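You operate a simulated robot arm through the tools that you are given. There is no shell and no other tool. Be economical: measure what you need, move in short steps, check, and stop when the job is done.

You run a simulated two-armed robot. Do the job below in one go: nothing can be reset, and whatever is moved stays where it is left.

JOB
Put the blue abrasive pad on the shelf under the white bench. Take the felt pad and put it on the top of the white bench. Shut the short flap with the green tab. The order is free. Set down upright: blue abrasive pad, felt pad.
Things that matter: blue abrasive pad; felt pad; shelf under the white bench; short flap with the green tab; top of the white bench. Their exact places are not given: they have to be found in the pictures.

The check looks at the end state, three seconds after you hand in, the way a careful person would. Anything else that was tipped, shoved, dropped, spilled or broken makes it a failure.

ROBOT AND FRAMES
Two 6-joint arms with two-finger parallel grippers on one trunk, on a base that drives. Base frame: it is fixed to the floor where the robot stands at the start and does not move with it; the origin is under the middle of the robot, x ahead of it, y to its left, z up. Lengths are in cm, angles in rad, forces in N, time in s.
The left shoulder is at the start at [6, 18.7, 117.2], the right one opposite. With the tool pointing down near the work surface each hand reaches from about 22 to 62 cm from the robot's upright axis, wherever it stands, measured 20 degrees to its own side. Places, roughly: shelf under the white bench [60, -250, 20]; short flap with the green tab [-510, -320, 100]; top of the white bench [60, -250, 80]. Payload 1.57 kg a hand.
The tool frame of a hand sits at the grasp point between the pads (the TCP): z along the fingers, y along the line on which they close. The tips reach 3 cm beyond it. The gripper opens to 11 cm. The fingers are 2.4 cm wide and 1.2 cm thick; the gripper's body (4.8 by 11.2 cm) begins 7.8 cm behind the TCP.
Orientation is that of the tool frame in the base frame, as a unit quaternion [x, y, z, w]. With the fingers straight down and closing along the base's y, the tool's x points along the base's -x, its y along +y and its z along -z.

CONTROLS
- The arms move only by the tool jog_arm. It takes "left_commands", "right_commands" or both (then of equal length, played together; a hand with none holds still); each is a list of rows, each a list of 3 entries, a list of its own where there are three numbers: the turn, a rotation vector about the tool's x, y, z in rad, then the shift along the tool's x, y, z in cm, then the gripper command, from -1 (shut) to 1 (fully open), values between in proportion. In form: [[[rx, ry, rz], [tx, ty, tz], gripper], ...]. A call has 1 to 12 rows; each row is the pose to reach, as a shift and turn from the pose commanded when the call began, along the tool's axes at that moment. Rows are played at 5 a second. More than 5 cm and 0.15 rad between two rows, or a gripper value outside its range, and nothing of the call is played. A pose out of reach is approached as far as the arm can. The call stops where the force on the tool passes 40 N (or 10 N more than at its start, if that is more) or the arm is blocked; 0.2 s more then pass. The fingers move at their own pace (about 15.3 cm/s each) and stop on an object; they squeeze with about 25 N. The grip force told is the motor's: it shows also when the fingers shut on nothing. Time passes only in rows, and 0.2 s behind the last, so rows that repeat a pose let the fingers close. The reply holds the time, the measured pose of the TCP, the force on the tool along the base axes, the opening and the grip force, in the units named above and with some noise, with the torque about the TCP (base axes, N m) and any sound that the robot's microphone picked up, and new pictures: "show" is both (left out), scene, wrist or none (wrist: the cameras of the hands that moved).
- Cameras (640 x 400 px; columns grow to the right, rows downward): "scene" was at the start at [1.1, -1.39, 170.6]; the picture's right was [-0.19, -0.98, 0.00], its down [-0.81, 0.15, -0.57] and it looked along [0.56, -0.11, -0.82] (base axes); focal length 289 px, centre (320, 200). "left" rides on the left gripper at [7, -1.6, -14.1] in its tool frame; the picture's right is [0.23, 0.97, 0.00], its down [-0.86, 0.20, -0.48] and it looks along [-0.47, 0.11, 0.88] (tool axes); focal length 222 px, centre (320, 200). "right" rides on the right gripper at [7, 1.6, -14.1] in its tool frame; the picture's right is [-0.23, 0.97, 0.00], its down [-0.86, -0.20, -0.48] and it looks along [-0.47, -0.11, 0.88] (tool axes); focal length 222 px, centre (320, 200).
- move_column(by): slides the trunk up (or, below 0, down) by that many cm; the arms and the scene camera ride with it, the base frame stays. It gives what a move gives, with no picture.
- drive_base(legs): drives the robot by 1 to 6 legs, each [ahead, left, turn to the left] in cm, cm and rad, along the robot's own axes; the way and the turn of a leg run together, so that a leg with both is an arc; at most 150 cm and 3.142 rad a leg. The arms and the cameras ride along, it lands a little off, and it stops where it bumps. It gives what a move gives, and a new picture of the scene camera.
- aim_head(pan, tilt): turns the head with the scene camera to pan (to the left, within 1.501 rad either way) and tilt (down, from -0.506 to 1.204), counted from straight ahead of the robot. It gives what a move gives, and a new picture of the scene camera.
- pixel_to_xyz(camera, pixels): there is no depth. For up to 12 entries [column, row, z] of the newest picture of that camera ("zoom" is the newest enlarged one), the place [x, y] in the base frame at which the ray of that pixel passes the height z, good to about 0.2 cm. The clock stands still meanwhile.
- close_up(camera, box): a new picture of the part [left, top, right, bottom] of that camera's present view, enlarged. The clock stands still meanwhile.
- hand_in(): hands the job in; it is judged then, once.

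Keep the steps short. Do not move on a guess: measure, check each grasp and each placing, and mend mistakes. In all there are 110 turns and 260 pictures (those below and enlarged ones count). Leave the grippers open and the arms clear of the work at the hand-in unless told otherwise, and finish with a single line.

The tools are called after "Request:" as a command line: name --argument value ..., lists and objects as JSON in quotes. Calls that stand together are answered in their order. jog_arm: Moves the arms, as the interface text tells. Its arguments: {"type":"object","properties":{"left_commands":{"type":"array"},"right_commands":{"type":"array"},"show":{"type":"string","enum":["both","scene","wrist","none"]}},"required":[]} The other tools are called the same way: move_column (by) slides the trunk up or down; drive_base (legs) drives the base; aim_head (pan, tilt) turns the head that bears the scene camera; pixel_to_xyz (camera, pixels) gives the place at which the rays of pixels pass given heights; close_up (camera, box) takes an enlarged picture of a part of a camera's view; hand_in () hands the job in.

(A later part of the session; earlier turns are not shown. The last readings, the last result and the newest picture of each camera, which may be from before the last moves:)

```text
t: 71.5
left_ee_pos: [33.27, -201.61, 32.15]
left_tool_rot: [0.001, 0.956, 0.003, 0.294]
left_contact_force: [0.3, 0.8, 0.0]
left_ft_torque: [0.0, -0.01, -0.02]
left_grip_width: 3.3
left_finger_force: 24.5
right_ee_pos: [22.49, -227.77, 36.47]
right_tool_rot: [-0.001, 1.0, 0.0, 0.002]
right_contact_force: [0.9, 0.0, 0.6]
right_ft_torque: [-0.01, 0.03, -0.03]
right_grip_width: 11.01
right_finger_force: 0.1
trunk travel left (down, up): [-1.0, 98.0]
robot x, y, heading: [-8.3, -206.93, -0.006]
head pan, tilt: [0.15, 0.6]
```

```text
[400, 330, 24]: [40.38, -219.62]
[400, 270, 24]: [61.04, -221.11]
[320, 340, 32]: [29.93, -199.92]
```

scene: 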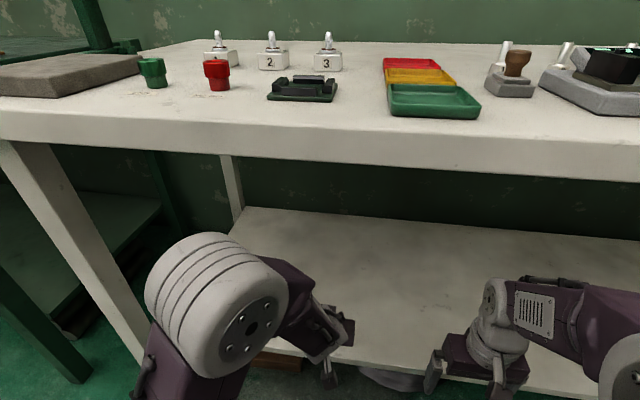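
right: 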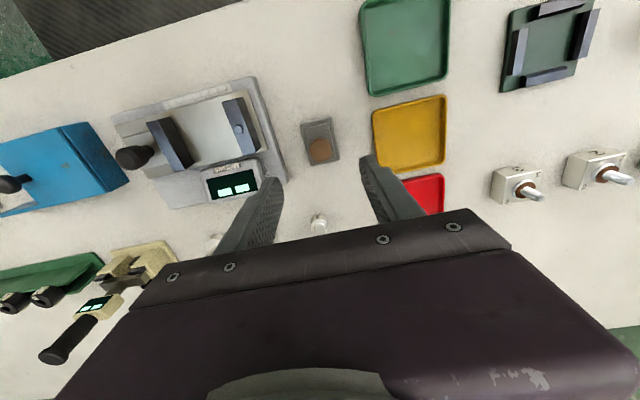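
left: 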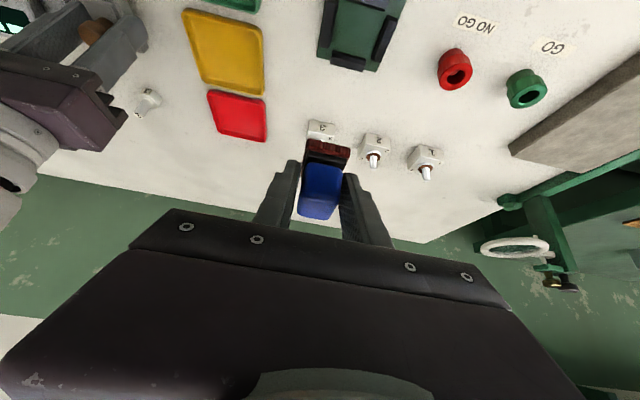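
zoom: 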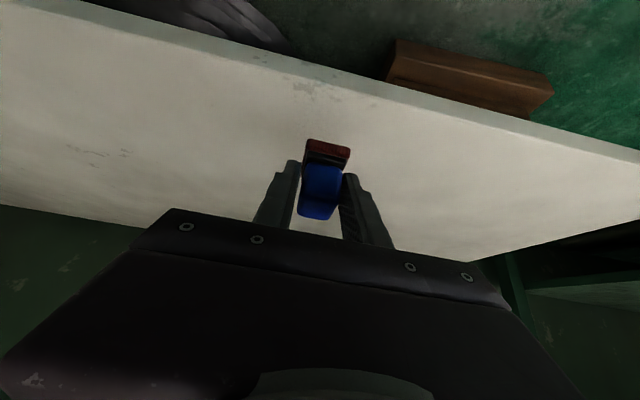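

Request:
pixel_to_xyz --camera "left" --pixels '[[335, 82, 24], [335, 82, 22], [326, 140, 28], [480, 258, 24]]'

Request:
jog_arm --left_commands '[[[0, 0, 0], [-2.5, 0, 1.7], -1], [[0, 0, 0], [-5, 0, 3.4], -1], [[0, 0, 0], [-5.8, 0, 4], -1], [[0, 0, 0], [-4.7, 0, 5.6], -1]]' --show "wrist"

Request:
close_up --camera "left" --box '[200, 40, 440, 240]'

```text
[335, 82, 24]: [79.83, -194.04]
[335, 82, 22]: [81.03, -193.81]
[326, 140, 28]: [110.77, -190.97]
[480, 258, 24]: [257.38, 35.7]
```

```text
t: 72.5
left_ee_pos: [40.43, -201.65, 30.12]
left_tool_rot: [0.001, 0.956, 0.004, 0.294]
left_contact_force: [-0.4, -0.1, -0.4]
left_ft_torque: [0.0, 0.02, -0.01]
left_grip_width: 3.27
left_finger_force: 24.9
right_ee_pos: [22.53, -227.87, 36.62]
right_tool_rot: [-0.003, 1.0, 0.0, 0.001]
right_contact_force: [-0.7, -0.2, -0.6]
right_ft_torque: [-0.01, -0.03, -0.01]
right_grip_width: 11.0
right_finger_force: 0.1
trunk travel left (down, up): [-1.0, 98.0]
robot x, y, heading: [-8.33, -206.53, -0.001]
head pan, tilt: [0.15, 0.6]
```

left: 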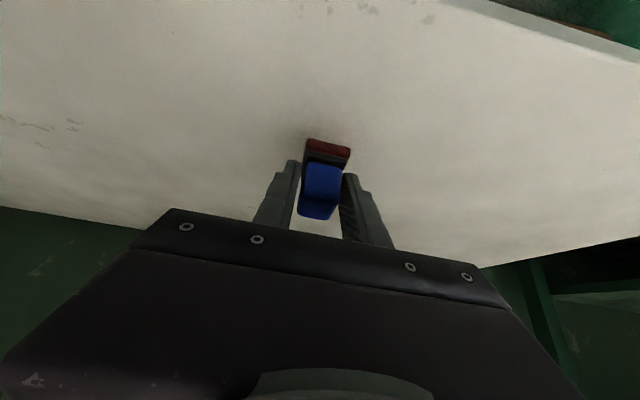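

```text
2.00 times, centred on (320, 140) of left
```

zoom: 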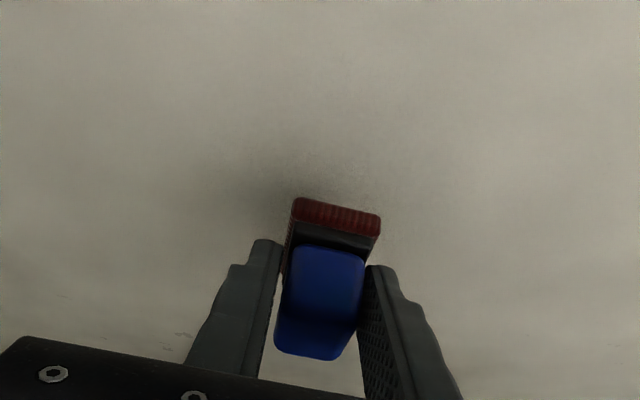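

The pad is over the shelf, well inside the edge, with its shadow close. I lower slowly in 0.35 cm steps until contact.

Request:
jog_arm --left_commands '[[[0, 0, 0], [0.4, 0, 0.58], -1], [[0, 0, 0], [0.68, 0, 0.99], -1], [[0, 0, 0], [0.85, 0, 1.24], -1], [[0, 0, 0], [1.02, 0, 1.49], -1], [[0, 0, 0], [1.13, 0, 1.65], -1]]' --show "wrist"

Request:
close_up --camera "left" --box '[200, 40, 440, 240]'

```text
t: 73.7
left_ee_pos: [40.42, -201.52, 28.14]
left_tool_rot: [0.001, 0.956, 0.002, 0.294]
left_contact_force: [0.5, 0.4, -0.2]
left_ft_torque: [0.0, 0.02, 0.0]
left_grip_width: 3.31
left_finger_force: 25.2
right_ee_pos: [22.61, -227.78, 36.59]
right_tool_rot: [-0.002, 1.0, 0.0, 0.002]
right_contact_force: [0.1, 1.5, 0.2]
right_ft_torque: [0.0, 0.03, 0.02]
right_grip_width: 11.02
right_finger_force: 0.0
trunk travel left (down, up): [-1.0, 98.0]
robot x, y, heading: [-8.51, -206.84, -0.002]
head pan, tilt: [0.15, 0.6]
```

left: 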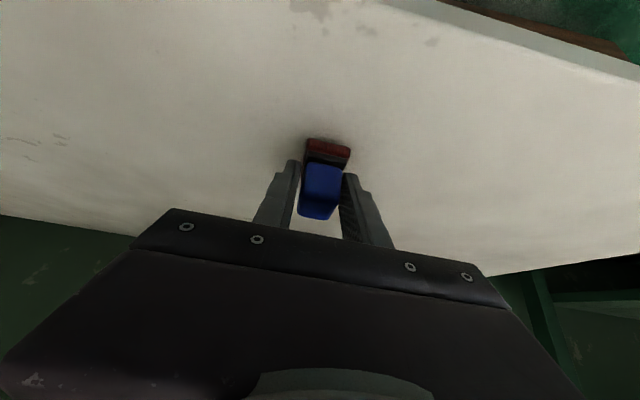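

```text
2.00 times, centred on (320, 140) of left
```

zoom: 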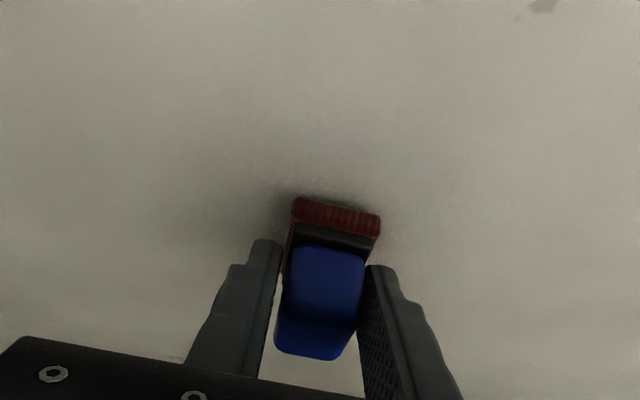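

No contact yet at 28.1, but the shadow is tightening. I lower further in 0.25 cm steps.

Request:
jog_arm --left_commands '[[[0, 0, 0], [0.14, 0, 0.21], -1], [[0, 0, 0], [0.28, 0, 0.41], -1], [[0, 0, 0], [0.42, 0, 0.62], -1], [[0, 0, 0], [0.56, 0, 0.82], -1], [[0, 0, 0], [0.7, 0, 1.03], -1], [[0, 0, 0], [0.84, 0, 1.24], -1]]' --show "wrist"

Request:
close_up --camera "left" --box '[200, 40, 440, 240]'

```text
t: 75.2
left_ee_pos: [40.63, -201.59, 27.16]
left_tool_rot: [0.0, 0.954, 0.002, 0.3]
left_contact_force: [-4.1, 0.2, 20.7]
left_ft_torque: [-0.13, 0.23, -0.04]
left_grip_width: 3.27
left_finger_force: 24.9
right_ee_pos: [22.57, -227.85, 36.65]
right_tool_rot: [-0.003, 1.0, 0.0, 0.003]
right_contact_force: [-0.4, -0.6, -0.6]
right_ft_torque: [0.02, -0.04, 0.0]
right_grip_width: 11.0
right_finger_force: 0.2
trunk travel left (down, up): [-1.0, 98.0]
robot x, y, heading: [-8.72, -206.9, -0.003]
head pan, tilt: [0.15, 0.6]
stopped in row 6 (left hand): the force on the tool passed its limit (the readings are from after the stop); the commanded pose is now the measured one
```

left: 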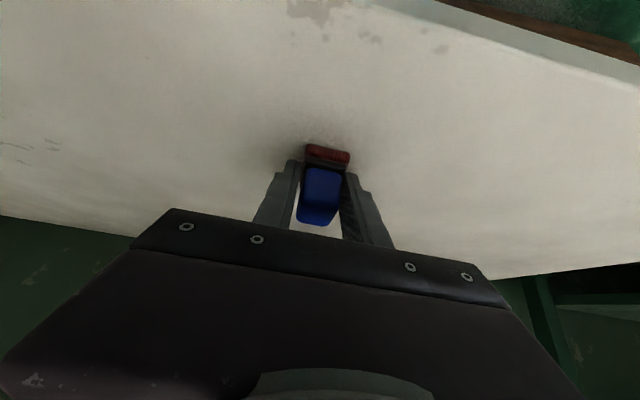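

```text
2.00 times, centred on (320, 140) of left
```

zoom: 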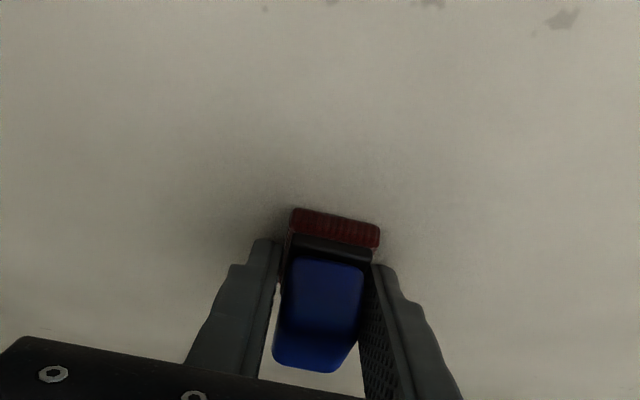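

Contact: the pad is on the shelf. I release by opening to 6 cm and withdraw along the tool axis.

Request:
jog_arm --left_commands '[[[0, 0, 0], [0, 0, -0.1], -1], [[0, 0, 0], [0, 0, -0.1], 0.1], [[0, 0, 0], [0, 0, -0.1], 0.1], [[0, 0, 0], [0, 0, -0.1], 0.1], [[0, 0, 0], [0, 0, -3], 0.1], [[0, 0, 0], [0, 0, -6], 0.1], [[0, 0, 0], [1, 0, -9], 0.1]]' --show "both"

Request:
close_up --camera "left" --box '[200, 40, 440, 240]'

```text
t: 76.8
left_ee_pos: [34.39, -201.55, 33.59]
left_tool_rot: [0.0, 0.955, 0.001, 0.297]
left_contact_force: [-0.5, 0.4, -0.1]
left_ft_torque: [0.04, 0.02, -0.02]
left_grip_width: 6.07
left_finger_force: 0.1
right_ee_pos: [22.62, -227.86, 36.39]
right_tool_rot: [-0.002, 1.0, -0.001, 0.002]
right_contact_force: [0.3, 0.0, -0.4]
right_ft_torque: [-0.02, 0.04, -0.02]
right_grip_width: 11.03
right_finger_force: 0.1
trunk travel left (down, up): [-1.0, 98.0]
robot x, y, heading: [-8.01, -206.29, 0.0]
head pan, tilt: [0.15, 0.6]
```

scene: 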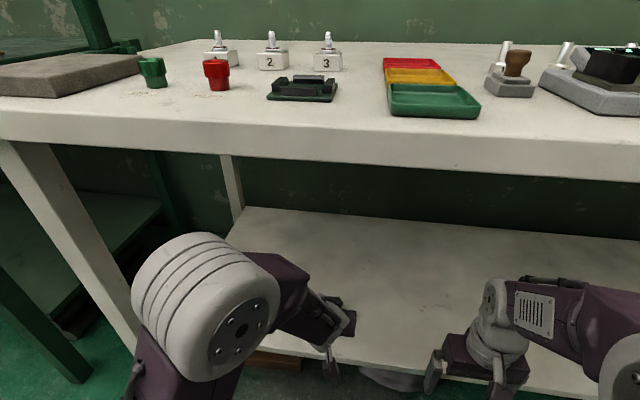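
left: 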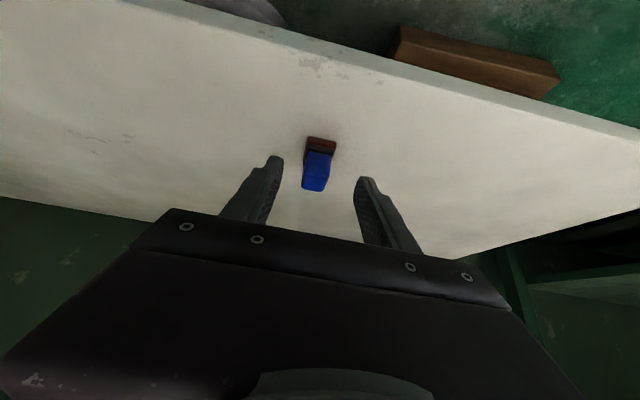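

```text
2.00 times, centred on (320, 140) of left
```

zoom: 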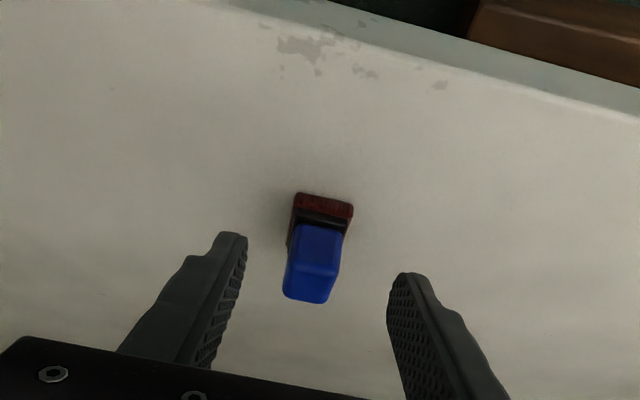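

The blue pad sits upright on the shelf. I back away 45 cm and check it from the head.

Request:
drive_base --legs '[[-50, 0, 0]]'

Request:
close_up --camera "scene" --box '[220, 20, 460, 260]'

Request:
move_column --by 40

Request:
move_column --by 40

```text
t: 79.7
left_ee_pos: [-15.63, -201.45, 33.74]
left_tool_rot: [-0.001, 0.955, 0.002, 0.297]
left_contact_force: [0.4, 0.2, 0.1]
left_ft_torque: [-0.01, 0.02, -0.01]
left_grip_width: 6.07
left_finger_force: 0.1
right_ee_pos: [-27.43, -227.75, 36.54]
right_tool_rot: [-0.003, 1.0, 0.0, 0.002]
right_contact_force: [-0.3, 0.4, -0.1]
right_ft_torque: [0.01, 0.0, 0.02]
right_grip_width: 11.01
right_finger_force: 0.2
trunk travel left (down, up): [-1.0, 98.0]
robot x, y, heading: [-58.07, -206.36, -0.001]
head pan, tilt: [0.15, 0.6]
```

scene: 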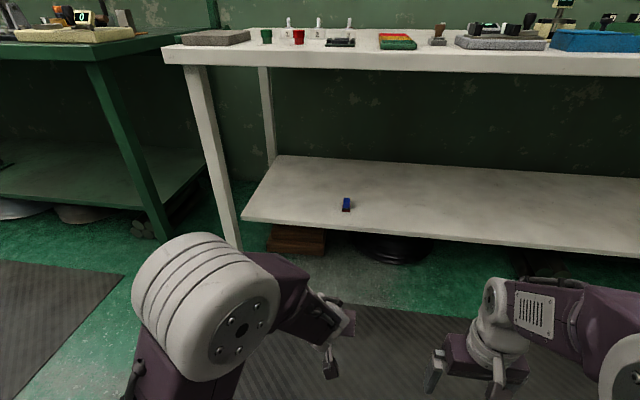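

```text
1.67 times, centred on (340, 140) of scene
```

zoom: 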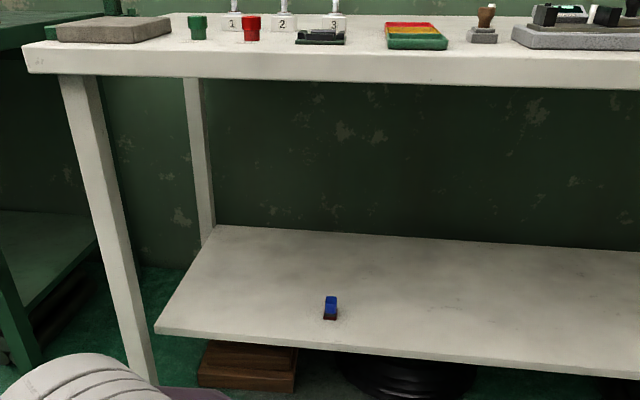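

```text
t: 83.5
left_ee_pos: [-15.53, -201.49, 73.58]
left_tool_rot: [0.0, 0.955, 0.002, 0.296]
left_contact_force: [0.2, 0.2, -0.1]
left_ft_torque: [0.0, -0.02, -0.05]
left_grip_width: 6.06
left_finger_force: 0.0
right_ee_pos: [-27.44, -227.88, 76.65]
right_tool_rot: [-0.003, 1.0, 0.0, 0.002]
right_contact_force: [-0.3, -0.6, -0.1]
right_ft_torque: [-0.01, 0.01, -0.02]
right_grip_width: 11.01
right_finger_force: 0.0
trunk travel left (down, up): [-41.0, 58.0]
robot x, y, heading: [-58.21, -206.86, -0.001]
head pan, tilt: [0.15, 0.6]
```

```text
t: 87.3
left_ee_pos: [-15.62, -201.51, 113.7]
left_tool_rot: [0.0, 0.955, 0.003, 0.296]
left_contact_force: [0.4, -0.9, -0.1]
left_ft_torque: [-0.02, -0.01, 0.02]
left_grip_width: 6.05
left_finger_force: 0.0
right_ee_pos: [-27.41, -227.73, 116.53]
right_tool_rot: [-0.003, 1.0, 0.0, 0.001]
right_contact_force: [-1.4, -0.7, -0.4]
right_ft_torque: [-0.01, -0.01, 0.04]
right_grip_width: 10.99
right_finger_force: 0.1
trunk travel left (down, up): [-81.0, 18.0]
robot x, y, heading: [-57.95, -206.5, 0.004]
head pan, tilt: [0.15, 0.6]
```

Both placements verified. Now the flap, roughly at (-510,-320,100), behind me. I turn right by 90° toward −y, then look right.

Request:
drive_base --legs '[[0, 0, -1.57]]'

Request:
aim_head --pan -1.0 --tilt 0.4

Request:
aim_head --pan -1.5 --tilt 0.4

```text
t: 91.6
left_ee_pos: [-53.38, -249.3, 113.66]
left_tool_rot: [0.677, 0.674, -0.208, 0.211]
left_contact_force: [-0.1, 0.1, -0.2]
left_ft_torque: [0.01, -0.01, 0.01]
left_grip_width: 6.06
left_finger_force: 0.0
right_ee_pos: [-79.55, -237.07, 116.65]
right_tool_rot: [0.707, 0.707, -0.001, 0.002]
right_contact_force: [0.0, 0.0, 0.9]
right_ft_torque: [-0.02, 0.02, -0.04]
right_grip_width: 11.01
right_finger_force: 0.1
trunk travel left (down, up): [-81.0, 18.0]
robot x, y, heading: [-58.19, -206.74, -1.58]
head pan, tilt: [0.15, 0.6]
```

scene: 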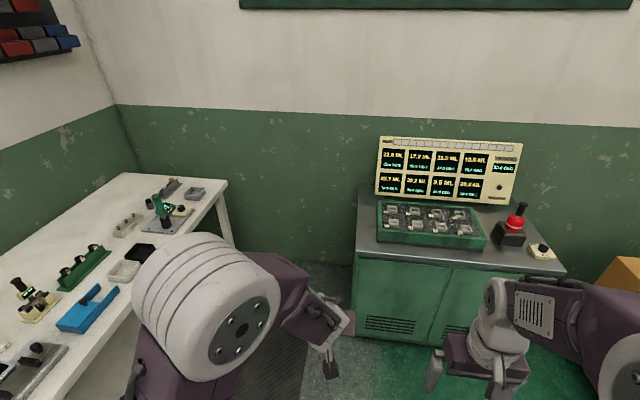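

```text
t: 93.0
left_ee_pos: [-53.29, -249.22, 113.67]
left_tool_rot: [0.677, 0.673, -0.209, 0.21]
left_contact_force: [-0.1, -0.5, 0.5]
left_ft_torque: [-0.03, 0.0, -0.04]
left_grip_width: 6.03
left_finger_force: 0.1
right_ee_pos: [-79.61, -237.13, 116.56]
right_tool_rot: [0.707, 0.707, -0.001, 0.001]
right_contact_force: [0.1, 0.0, 0.4]
right_ft_torque: [-0.02, 0.03, -0.01]
right_grip_width: 11.03
right_finger_force: 0.0
trunk travel left (down, up): [-81.0, 18.0]
robot x, y, heading: [-58.3, -206.76, -1.578]
head pan, tilt: [-1.0, 0.4]
```

scene: 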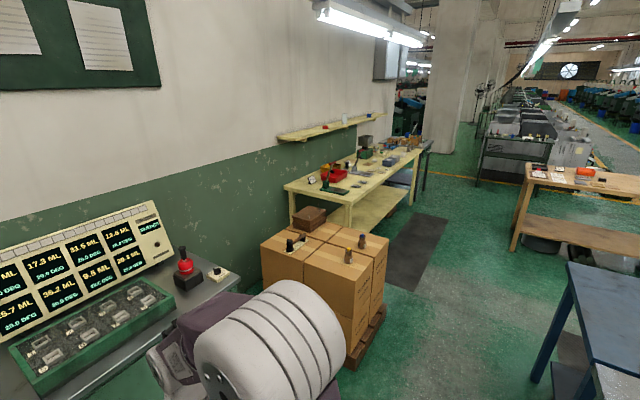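

```text
t: 93.9
left_ee_pos: [-53.4, -249.2, 113.62]
left_tool_rot: [0.677, 0.673, -0.208, 0.21]
left_contact_force: [-1.0, -0.6, -1.0]
left_ft_torque: [-0.01, -0.03, -0.04]
left_grip_width: 6.03
left_finger_force: 0.0
right_ee_pos: [-79.71, -237.12, 116.56]
right_tool_rot: [0.708, 0.707, -0.001, 0.002]
right_contact_force: [-0.8, -0.4, 0.9]
right_ft_torque: [-0.02, 0.0, -0.02]
right_grip_width: 11.03
right_finger_force: 0.1
trunk travel left (down, up): [-81.0, 18.0]
robot x, y, heading: [-58.02, -206.76, -1.578]
head pan, tilt: [-1.499, 0.4]
```

scene: 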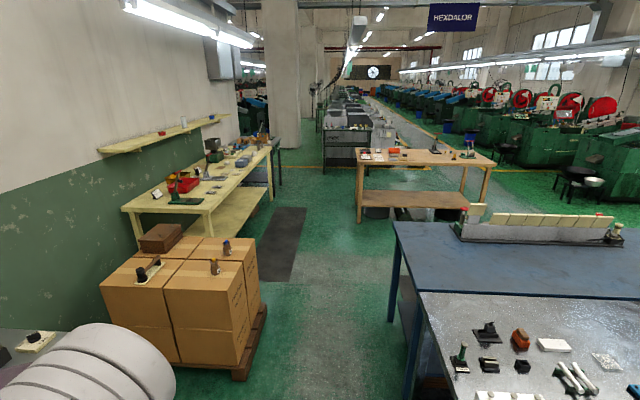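

Request:
pixel_to_xyz --camera "scene" --pixels '[[205, 213, 80], [272, 148, 80], [235, 378, 5], [405, 310, 0], [360, 220, 0], [290, 210, 0], [270, 140, 85], [280, 138, 85], [340, 175, 0], [265, 310, 10]]'

Request:
close_up --camera "scene" --box '[120, 80, 360, 230]'

```text
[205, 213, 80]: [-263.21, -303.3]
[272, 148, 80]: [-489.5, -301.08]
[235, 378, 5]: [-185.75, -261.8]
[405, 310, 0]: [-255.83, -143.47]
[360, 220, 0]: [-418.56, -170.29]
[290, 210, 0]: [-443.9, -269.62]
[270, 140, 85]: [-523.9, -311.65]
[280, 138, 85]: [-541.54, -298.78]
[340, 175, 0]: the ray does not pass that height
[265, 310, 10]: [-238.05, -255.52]
```

```text
2.67 times, centred on (240, 155) of scene
```

zoom: 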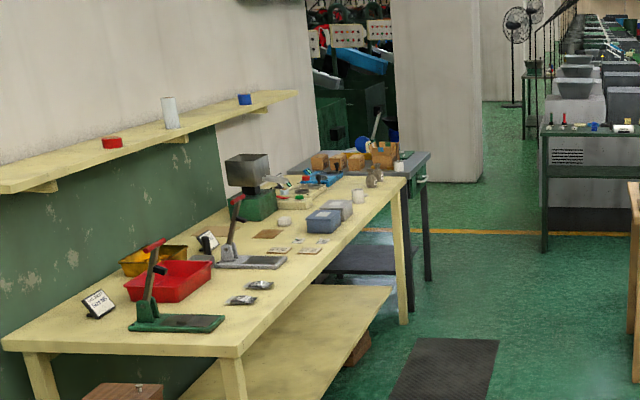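

The yellow bench ends at x≈-490; a dark table follows at x≈-495…-545, where the flap should be. The aisle is y -143…-255 beside the boxes. I turn to −x and drive through, bending to y≈-227 later.

Request:
drive_base --legs '[[0, 0, -1.56], [145, 0, 0], [65, 0, 0], [100, 22, 0], [75, 0, 0]]'

Request:
aim_head --pan 0.6 --tilt 0.5

```text
t: 116.6
left_ee_pos: [-484.61, -235.0, 113.76]
left_tool_rot: [0.955, 0.0, -0.297, 0.002]
left_contact_force: [0.2, 0.0, -0.5]
left_ft_torque: [0.01, 0.02, -0.02]
left_grip_width: 6.04
left_finger_force: 0.1
right_ee_pos: [-472.68, -208.76, 116.62]
right_tool_rot: [1.0, 0.001, -0.002, 0.0]
right_contact_force: [-0.6, 0.1, -0.1]
right_ft_torque: [0.01, 0.04, 0.0]
right_grip_width: 11.0
right_finger_force: 0.0
trunk travel left (down, up): [-81.0, 18.0]
robot x, y, heading: [-441.75, -230.07, 3.138]
head pan, tilt: [-1.499, 0.4]
```

scene: 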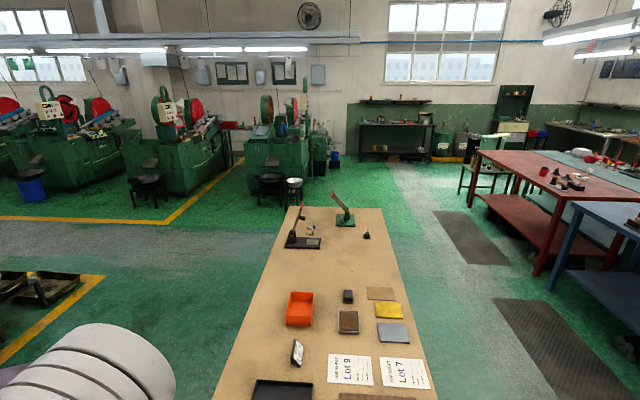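

```text
t: 118.6
left_ee_pos: [-484.65, -235.04, 113.72]
left_tool_rot: [0.955, 0.0, -0.296, 0.001]
left_contact_force: [-0.1, -0.5, 0.2]
left_ft_torque: [0.0, 0.0, -0.03]
left_grip_width: 6.04
left_finger_force: 0.1
right_ee_pos: [-472.72, -208.77, 116.58]
right_tool_rot: [1.0, 0.002, -0.001, 0.0]
right_contact_force: [-0.2, -0.1, -0.3]
right_ft_torque: [0.05, 0.01, -0.02]
right_grip_width: 11.0
right_finger_force: 0.0
trunk travel left (down, up): [-81.0, 18.0]
robot x, y, heading: [-442.55, -230.1, 3.14]
head pan, tilt: [0.6, 0.499]
```

scene: 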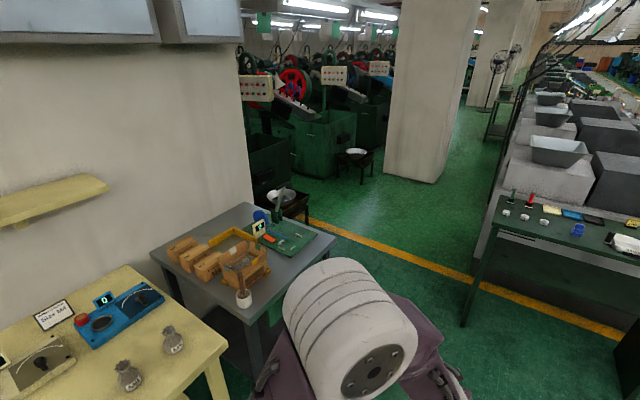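

I see the dark table with wooden boxes at (170–270, 230–290). I zoom in.

Request:
close_up --camera "scene" --box '[150, 190, 310, 320]'

Request:
pixel_to_xyz --camera "scene" --pixels '[[245, 265, 90], [334, 235, 82], [245, 203, 82], [150, 250, 82], [245, 325, 82], [210, 260, 90]]'

```text
3.08 times, centred on (230, 255) of scene
```

zoom: 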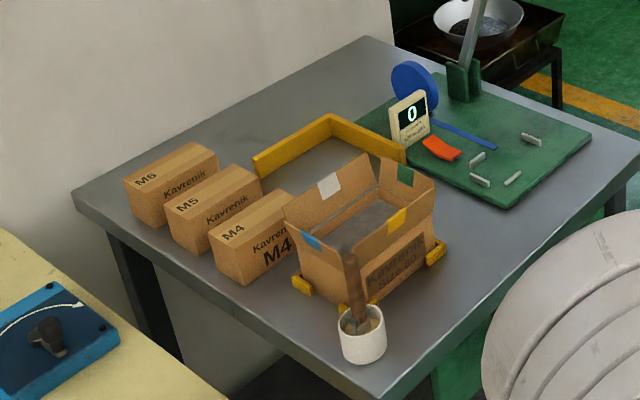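

```text
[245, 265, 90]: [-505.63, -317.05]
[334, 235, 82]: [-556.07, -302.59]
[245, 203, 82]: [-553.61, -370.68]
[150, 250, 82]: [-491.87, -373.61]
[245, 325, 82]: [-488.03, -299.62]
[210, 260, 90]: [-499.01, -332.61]
```

The open carton on the dark table has flaps with white, green, yellow and blue tabs; the green one is on its −x side. I turn left to face −y and strafe to x≈-508.

Request:
drive_base --legs '[[0, 0, 1.57], [0, -66, 0]]'

Request:
aim_head --pan 0.0 --tilt 0.7

Request:
close_up --camera "scene" --box '[200, 100, 440, 250]'

```text
t: 126.1
left_ee_pos: [-503.4, -272.42, 113.66]
left_tool_rot: [0.676, 0.674, -0.209, 0.21]
left_contact_force: [0.2, -0.4, -0.7]
left_ft_torque: [0.0, 0.0, 0.01]
left_grip_width: 6.05
left_finger_force: 0.1
right_ee_pos: [-529.59, -260.34, 116.61]
right_tool_rot: [0.706, 0.708, -0.001, 0.001]
right_contact_force: [0.0, 0.1, -0.9]
right_ft_torque: [0.04, 0.01, 0.0]
right_grip_width: 10.99
right_finger_force: 0.1
trunk travel left (down, up): [-81.0, 18.0]
robot x, y, heading: [-508.0, -229.92, -1.572]
head pan, tilt: [0.6, 0.499]
```

scene: 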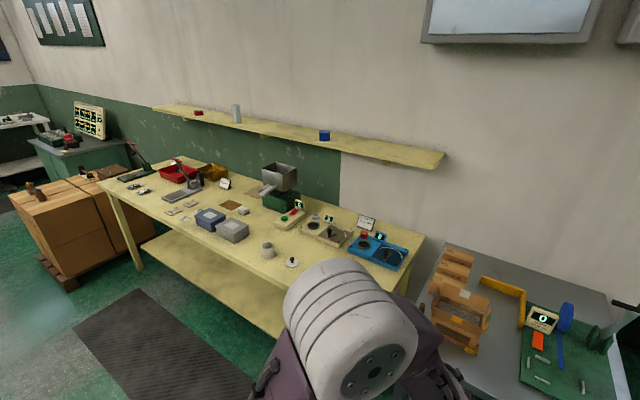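

```text
t: 127.1
left_ee_pos: [-503.54, -272.37, 113.7]
left_tool_rot: [0.676, 0.674, -0.209, 0.211]
left_contact_force: [-0.2, -0.2, -0.2]
left_ft_torque: [0.0, 0.01, -0.02]
left_grip_width: 6.07
left_finger_force: 0.0
right_ee_pos: [-529.71, -260.35, 116.61]
right_tool_rot: [0.706, 0.709, -0.002, 0.002]
right_contact_force: [-0.2, 0.8, 0.2]
right_ft_torque: [-0.03, -0.04, 0.01]
right_grip_width: 11.02
right_finger_force: 0.0
trunk travel left (down, up): [-81.0, 18.0]
robot x, y, heading: [-508.11, -229.82, -1.575]
head pan, tilt: [0.0, 0.7]
```

scene: 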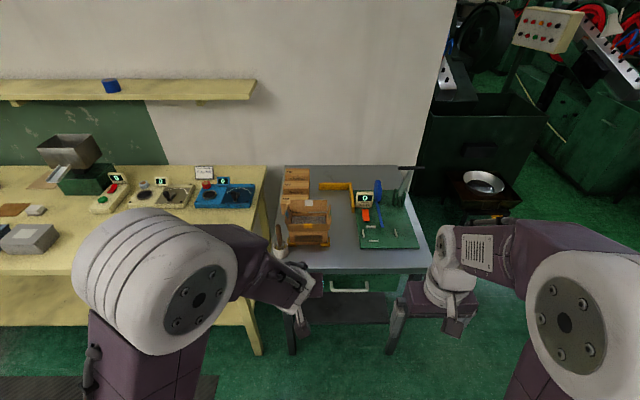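

```text
2.67 times, centred on (320, 175) of scene
```

zoom: 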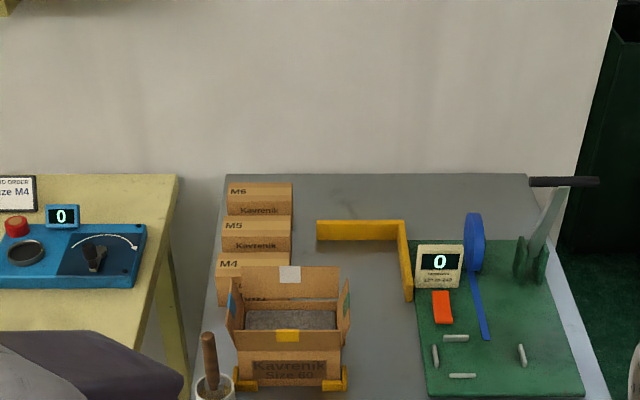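

I draw the left hand back and up so it stays clear of the cup with the brush, then drive ahead 36 cm and look at the box closely.

Request:
jog_arm --left_commands '[[[0, 0, 0], [2, 1, -3.5], 0.1], [[0, 0, 0], [4, 2, -7.5], 0.1], [[0, 0, 0], [6.5, 3, -11.5], 0.1]]' --show "none"

Request:
drive_base --legs '[[34, 0, 0]]'

Request:
aim_head --pan 0.0 --tilt 0.95

Request:
close_up --camera "scene" --box '[240, 120, 400, 280]'

```text
t: 127.9
left_ee_pos: [-502.17, -262.09, 121.12]
left_tool_rot: [0.676, 0.675, -0.207, 0.212]
left_contact_force: [0.1, -0.5, 0.1]
left_ft_torque: [-0.04, 0.03, 0.02]
left_grip_width: 6.08
left_finger_force: 0.2
left hand out of reach, approached as far as the arm can: row 2, 3
right_ee_pos: [-529.59, -260.33, 116.6]
right_tool_rot: [0.706, 0.708, -0.002, 0.002]
right_contact_force: [-0.8, 0.2, 1.3]
right_ft_torque: [-0.01, 0.01, -0.01]
right_grip_width: 11.02
right_finger_force: 0.1
trunk travel left (down, up): [-81.0, 18.0]
robot x, y, heading: [-508.61, -229.73, -1.571]
head pan, tilt: [0.0, 0.7]
```

```text
t: 130.2
left_ee_pos: [-502.46, -296.15, 121.17]
left_tool_rot: [0.676, 0.674, -0.208, 0.211]
left_contact_force: [0.4, 0.1, -0.4]
left_ft_torque: [-0.01, 0.01, -0.01]
left_grip_width: 6.02
left_finger_force: 0.0
right_ee_pos: [-529.92, -294.24, 116.59]
right_tool_rot: [0.707, 0.707, -0.001, 0.002]
right_contact_force: [0.1, -0.3, 0.0]
right_ft_torque: [-0.03, -0.03, 0.01]
right_grip_width: 11.0
right_finger_force: 0.0
trunk travel left (down, up): [-81.0, 18.0]
robot x, y, heading: [-508.42, -264.14, -1.575]
head pan, tilt: [0.0, 0.7]
```

scene: 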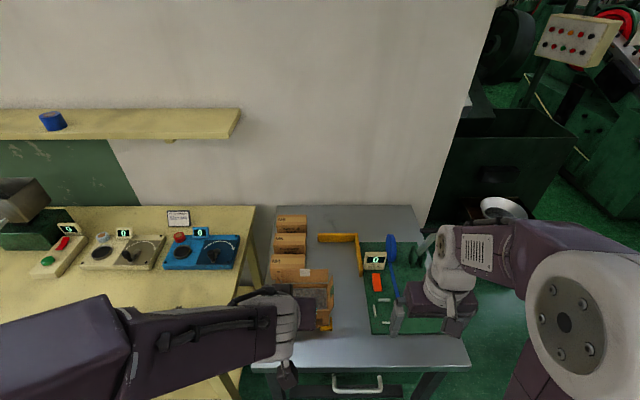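

```text
t: 130.9
left_ee_pos: [-502.42, -296.38, 121.18]
left_tool_rot: [0.677, 0.675, -0.207, 0.211]
left_contact_force: [0.3, -0.4, 0.0]
left_ft_torque: [0.02, 0.0, 0.01]
left_grip_width: 6.06
left_finger_force: 0.1
right_ee_pos: [-529.99, -294.52, 116.42]
right_tool_rot: [0.707, 0.707, -0.001, 0.001]
right_contact_force: [0.7, 0.5, -0.5]
right_ft_torque: [0.02, -0.02, 0.04]
right_grip_width: 10.99
right_finger_force: 0.1
trunk travel left (down, up): [-81.0, 18.0]
robot x, y, heading: [-508.4, -264.01, -1.574]
head pan, tilt: [0.0, 0.949]
```

scene: 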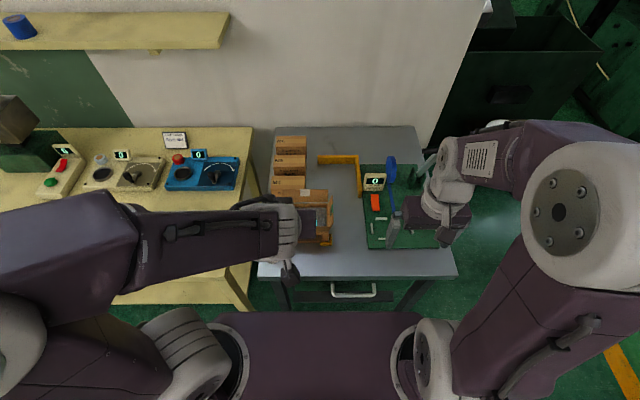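

```text
2.50 times, centred on (320, 200) of scene
```

zoom: 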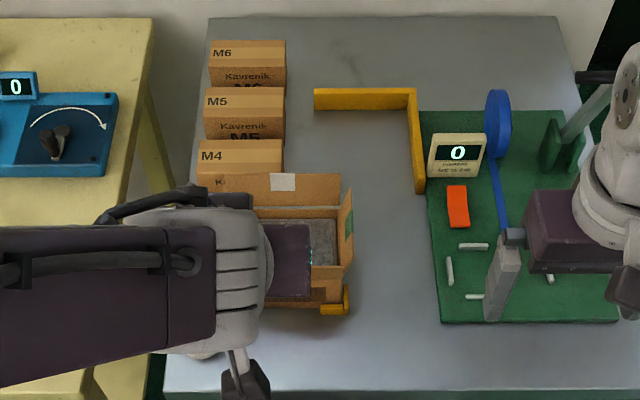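

The left arm blocks the view. I move it 14 cm to its left and forward a little at z≈121 and look again.

Request:
jog_arm --left_commands '[[[0, 0, 0], [-1.2, 4, 0.8], 1], [[0, 0, 0], [-2.4, 8, 1.6], 1], [[0, 0, 0], [-3.6, 12, 2.4], 1], [[0, 0, 0], [-5, 16, 3.4], 1]]' --show "both"

Request:
close_up --camera "scene" --box '[240, 160, 380, 280]'

Request:
close_up --camera "right" --box '[0, 0, 640, 400]'

```text
t: 131.9
left_ee_pos: [-486.19, -302.41, 121.22]
left_tool_rot: [0.675, 0.676, -0.207, 0.211]
left_contact_force: [-0.2, -0.7, 0.3]
left_ft_torque: [-0.01, 0.03, -0.01]
left_grip_width: 11.0
left_finger_force: 0.0
left hand out of reach, approached as far as the arm can: row 1, 2, 3
right_ee_pos: [-529.78, -294.57, 116.68]
right_tool_rot: [0.707, 0.707, -0.002, 0.001]
right_contact_force: [0.9, -0.4, -0.6]
right_ft_torque: [0.03, 0.02, 0.02]
right_grip_width: 10.98
right_finger_force: 0.0
trunk travel left (down, up): [-81.0, 18.0]
robot x, y, heading: [-508.79, -263.87, -1.572]
head pan, tilt: [0.0, 0.949]
```

scene: 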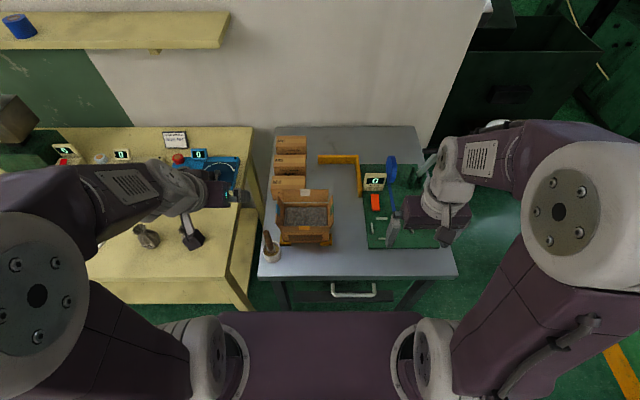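
left: 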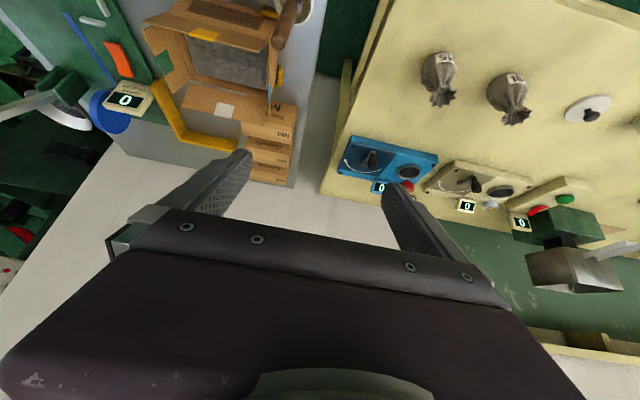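

```text
3.33 times, centred on (310, 220) of scene
```

zoom: 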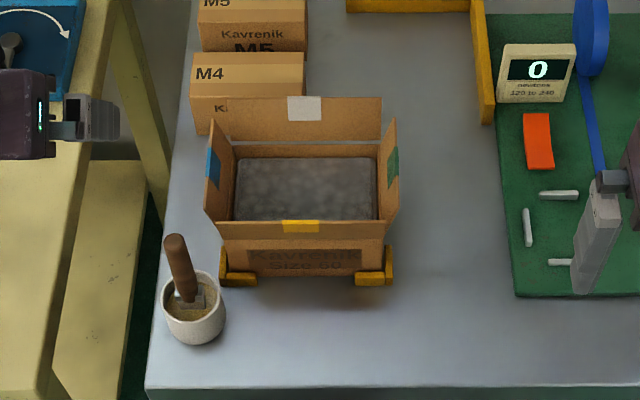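

```text
1.00 times, centred on (320, 200) of right
```

zoom: 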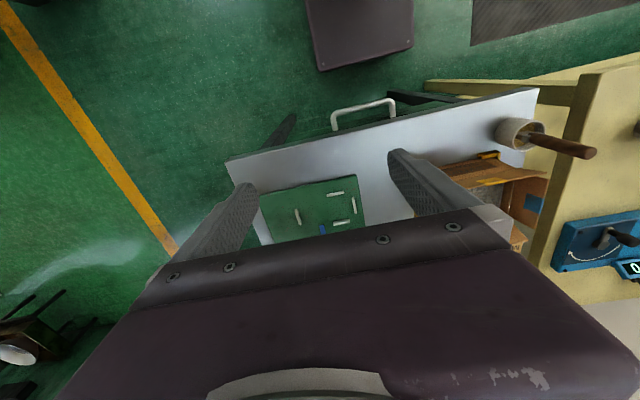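

The green-tab flap on the −x side stands just outside vertical. I zoom the left camera to triangulate its corners.

Request:
close_up --camera "left" --box '[100, 0, 300, 150]'

Request:
pixel_to_xyz --camera "scene" --pixels '[[333.1, 196, 95], [333.1, 196, 100], [329.5, 231.4, 90], [329.5, 231.4, 95], [329.5, 243.1, 83], [329.5, 243.1, 86], [282.4, 243.1, 83], [333.4, 223, 95], [333.4, 223, 100], [329, 203.5, 92]]'

```text
2.67 times, centred on (200, 75) of left
```

zoom: 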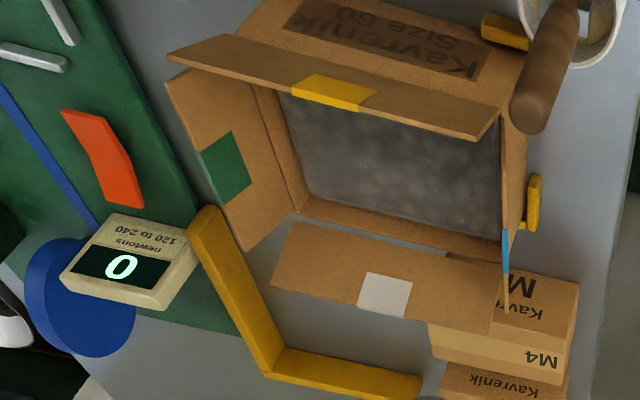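

```text
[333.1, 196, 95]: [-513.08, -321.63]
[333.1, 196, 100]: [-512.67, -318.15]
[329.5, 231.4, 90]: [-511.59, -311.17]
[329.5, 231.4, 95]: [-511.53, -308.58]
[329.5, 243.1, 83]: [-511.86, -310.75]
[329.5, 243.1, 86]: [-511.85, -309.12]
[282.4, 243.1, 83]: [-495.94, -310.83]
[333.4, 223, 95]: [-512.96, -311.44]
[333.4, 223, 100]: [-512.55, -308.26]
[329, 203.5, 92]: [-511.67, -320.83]
```

Request:
pixel_to_xyz --camera "left" --pixels '[[142, 31.2, 92], [142, 31.2, 95], [142, 31.2, 98], [170, 93.7, 92], [170, 93.7, 95], [170, 93.7, 98], [190.6, 80.6, 88], [190.6, 80.6, 91], [190.6, 80.6, 94]]'

Request:
pixel_to_xyz --camera "scene" --pixels '[[333.4, 223, 92], [333.1, 196, 92], [333.1, 196, 98], [333.4, 223, 98], [325.6, 208, 88], [325.6, 208, 91], [325.6, 208, 94]]'

```text
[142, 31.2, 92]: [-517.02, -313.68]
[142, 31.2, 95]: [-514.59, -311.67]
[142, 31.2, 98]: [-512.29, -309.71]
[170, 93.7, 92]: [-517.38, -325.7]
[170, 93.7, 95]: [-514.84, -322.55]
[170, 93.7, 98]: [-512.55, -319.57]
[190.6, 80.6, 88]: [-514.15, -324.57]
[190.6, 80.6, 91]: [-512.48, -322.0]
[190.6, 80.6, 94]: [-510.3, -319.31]
```

```text
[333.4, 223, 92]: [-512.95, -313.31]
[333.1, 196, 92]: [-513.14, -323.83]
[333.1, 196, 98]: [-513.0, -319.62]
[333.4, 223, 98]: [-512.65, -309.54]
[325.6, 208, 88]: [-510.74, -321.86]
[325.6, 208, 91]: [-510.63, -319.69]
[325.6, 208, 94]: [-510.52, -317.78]
```

The flap: hinge line at x≈-511.5, z≈92, y -310…-320; free edge at x≈-512.8, z≈97.5. It leans slightly outward. I'll close the right gripper and go outside it at (-520,-315), first at z≈108.

Request:
jog_arm --right_commands '[[[0, 0, 0], [-3.4, 1.6, 1.3], -1], [[0, 0, 0], [-6.8, 3.2, 2.6], -1], [[0, 0, 0], [-10.2, 4.9, 4], -1], [[0, 0, 0], [-13.6, 6.5, 5.3], -1], [[0, 0, 0], [-17, 8.2, 6.6], -1], [[0, 0, 0], [-20.4, 9.8, 8], -1]]' --show "both"

Request:
close_up --camera "scene" --box '[260, 140, 420, 260]'

Request:
close_up --camera "left" --box '[60, 0, 300, 160]'

```text
t: 133.3
left_ee_pos: [-486.32, -302.47, 121.18]
left_tool_rot: [0.677, 0.674, -0.207, 0.21]
left_contact_force: [0.4, -0.1, -0.5]
left_ft_torque: [-0.03, -0.02, 0.01]
left_grip_width: 10.99
left_finger_force: 0.1
right_ee_pos: [-520.01, -315.08, 108.57]
right_tool_rot: [0.707, 0.707, 0.0, 0.001]
right_contact_force: [-0.7, -0.1, -0.2]
right_ft_torque: [0.05, 0.03, 0.04]
right_grip_width: 0.0
right_finger_force: 21.6
trunk travel left (down, up): [-81.0, 18.0]
robot x, y, heading: [-508.74, -263.64, -1.578]
head pan, tilt: [0.0, 0.949]
```

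scene: 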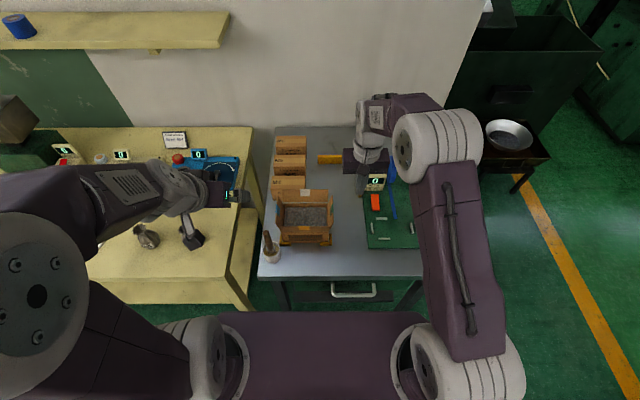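
right: 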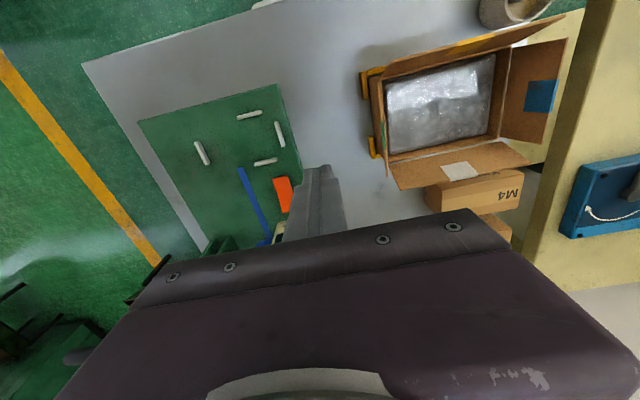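

```text
3.33 times, centred on (340, 200) of scene
```

zoom: 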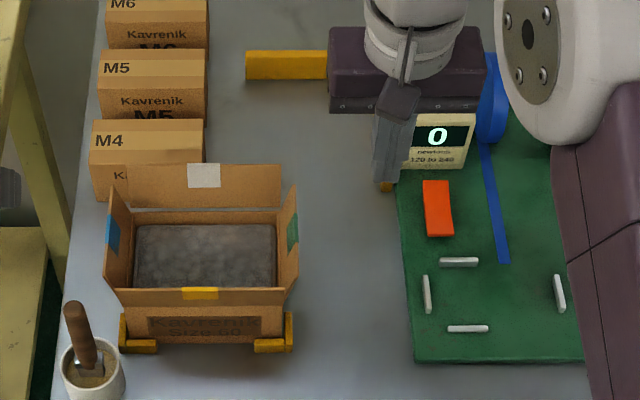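

```text
2.50 times, centred on (180, 80) of left
```

zoom: 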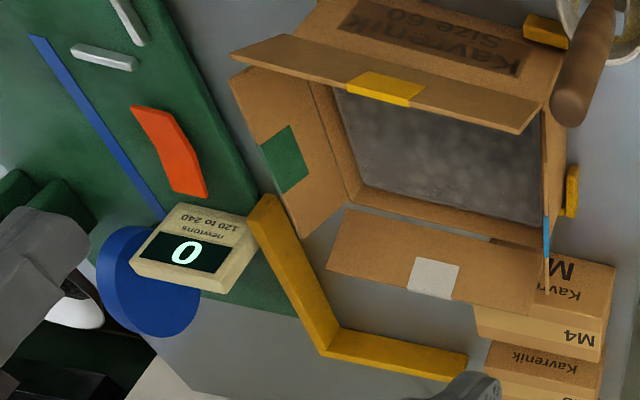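

The closed fist is outside the flap. I lower to TCP z≈98 (tips ≈95) and then push +x gently to x≈-511.

Request:
jog_arm --right_commands '[[[0, 0, 0], [0, 0, 4], -1], [[0, 0, 0], [0, 0, 8], -1], [[0, 0, 0], [0, 0, 10.6], -1], [[0, 0, 0], [0, 3, 10.6], -1], [[0, 0, 0], [0, 5, 10.6], -1], [[0, 0, 0], [0, 7, 10.6], -1], [[0, 0, 0], [0, 9, 10.6], -1]]' --show "both"

Request:
close_up --camera "scene" --box '[260, 160, 380, 250]'

Request:
close_up --camera "left" --box '[60, 0, 300, 160]'

```text
t: 134.9
left_ee_pos: [-486.33, -302.33, 121.13]
left_tool_rot: [0.677, 0.674, -0.208, 0.211]
left_contact_force: [-0.2, 0.1, -0.1]
left_ft_torque: [-0.01, -0.02, 0.0]
left_grip_width: 11.01
left_finger_force: 0.1
right_ee_pos: [-510.96, -314.95, 97.96]
right_tool_rot: [0.707, 0.707, -0.002, 0.0]
right_contact_force: [0.3, -0.2, 0.2]
right_ft_torque: [-0.01, 0.02, -0.01]
right_grip_width: 0.0
right_finger_force: 21.9
trunk travel left (down, up): [-81.0, 18.0]
robot x, y, heading: [-508.38, -264.27, -1.575]
head pan, tilt: [0.0, 0.949]
```

scene: 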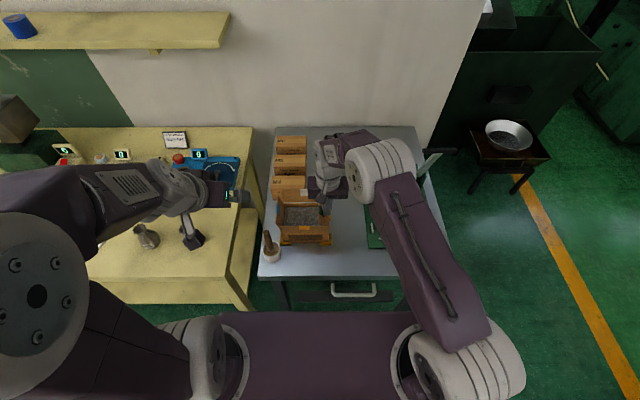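
right: 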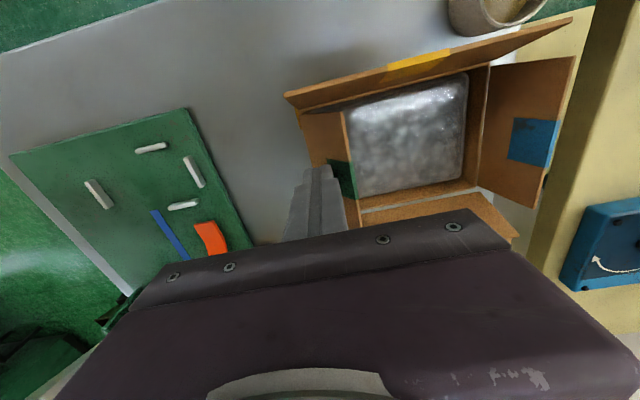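

```text
4.44 times, centred on (320, 205) of scene
```

zoom: 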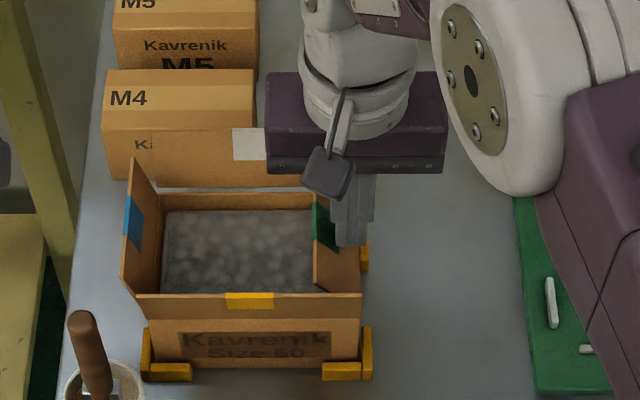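

```text
2.50 times, centred on (180, 80) of left
```

zoom: 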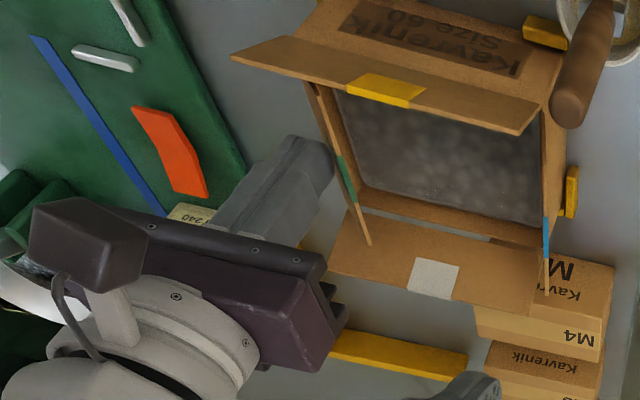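

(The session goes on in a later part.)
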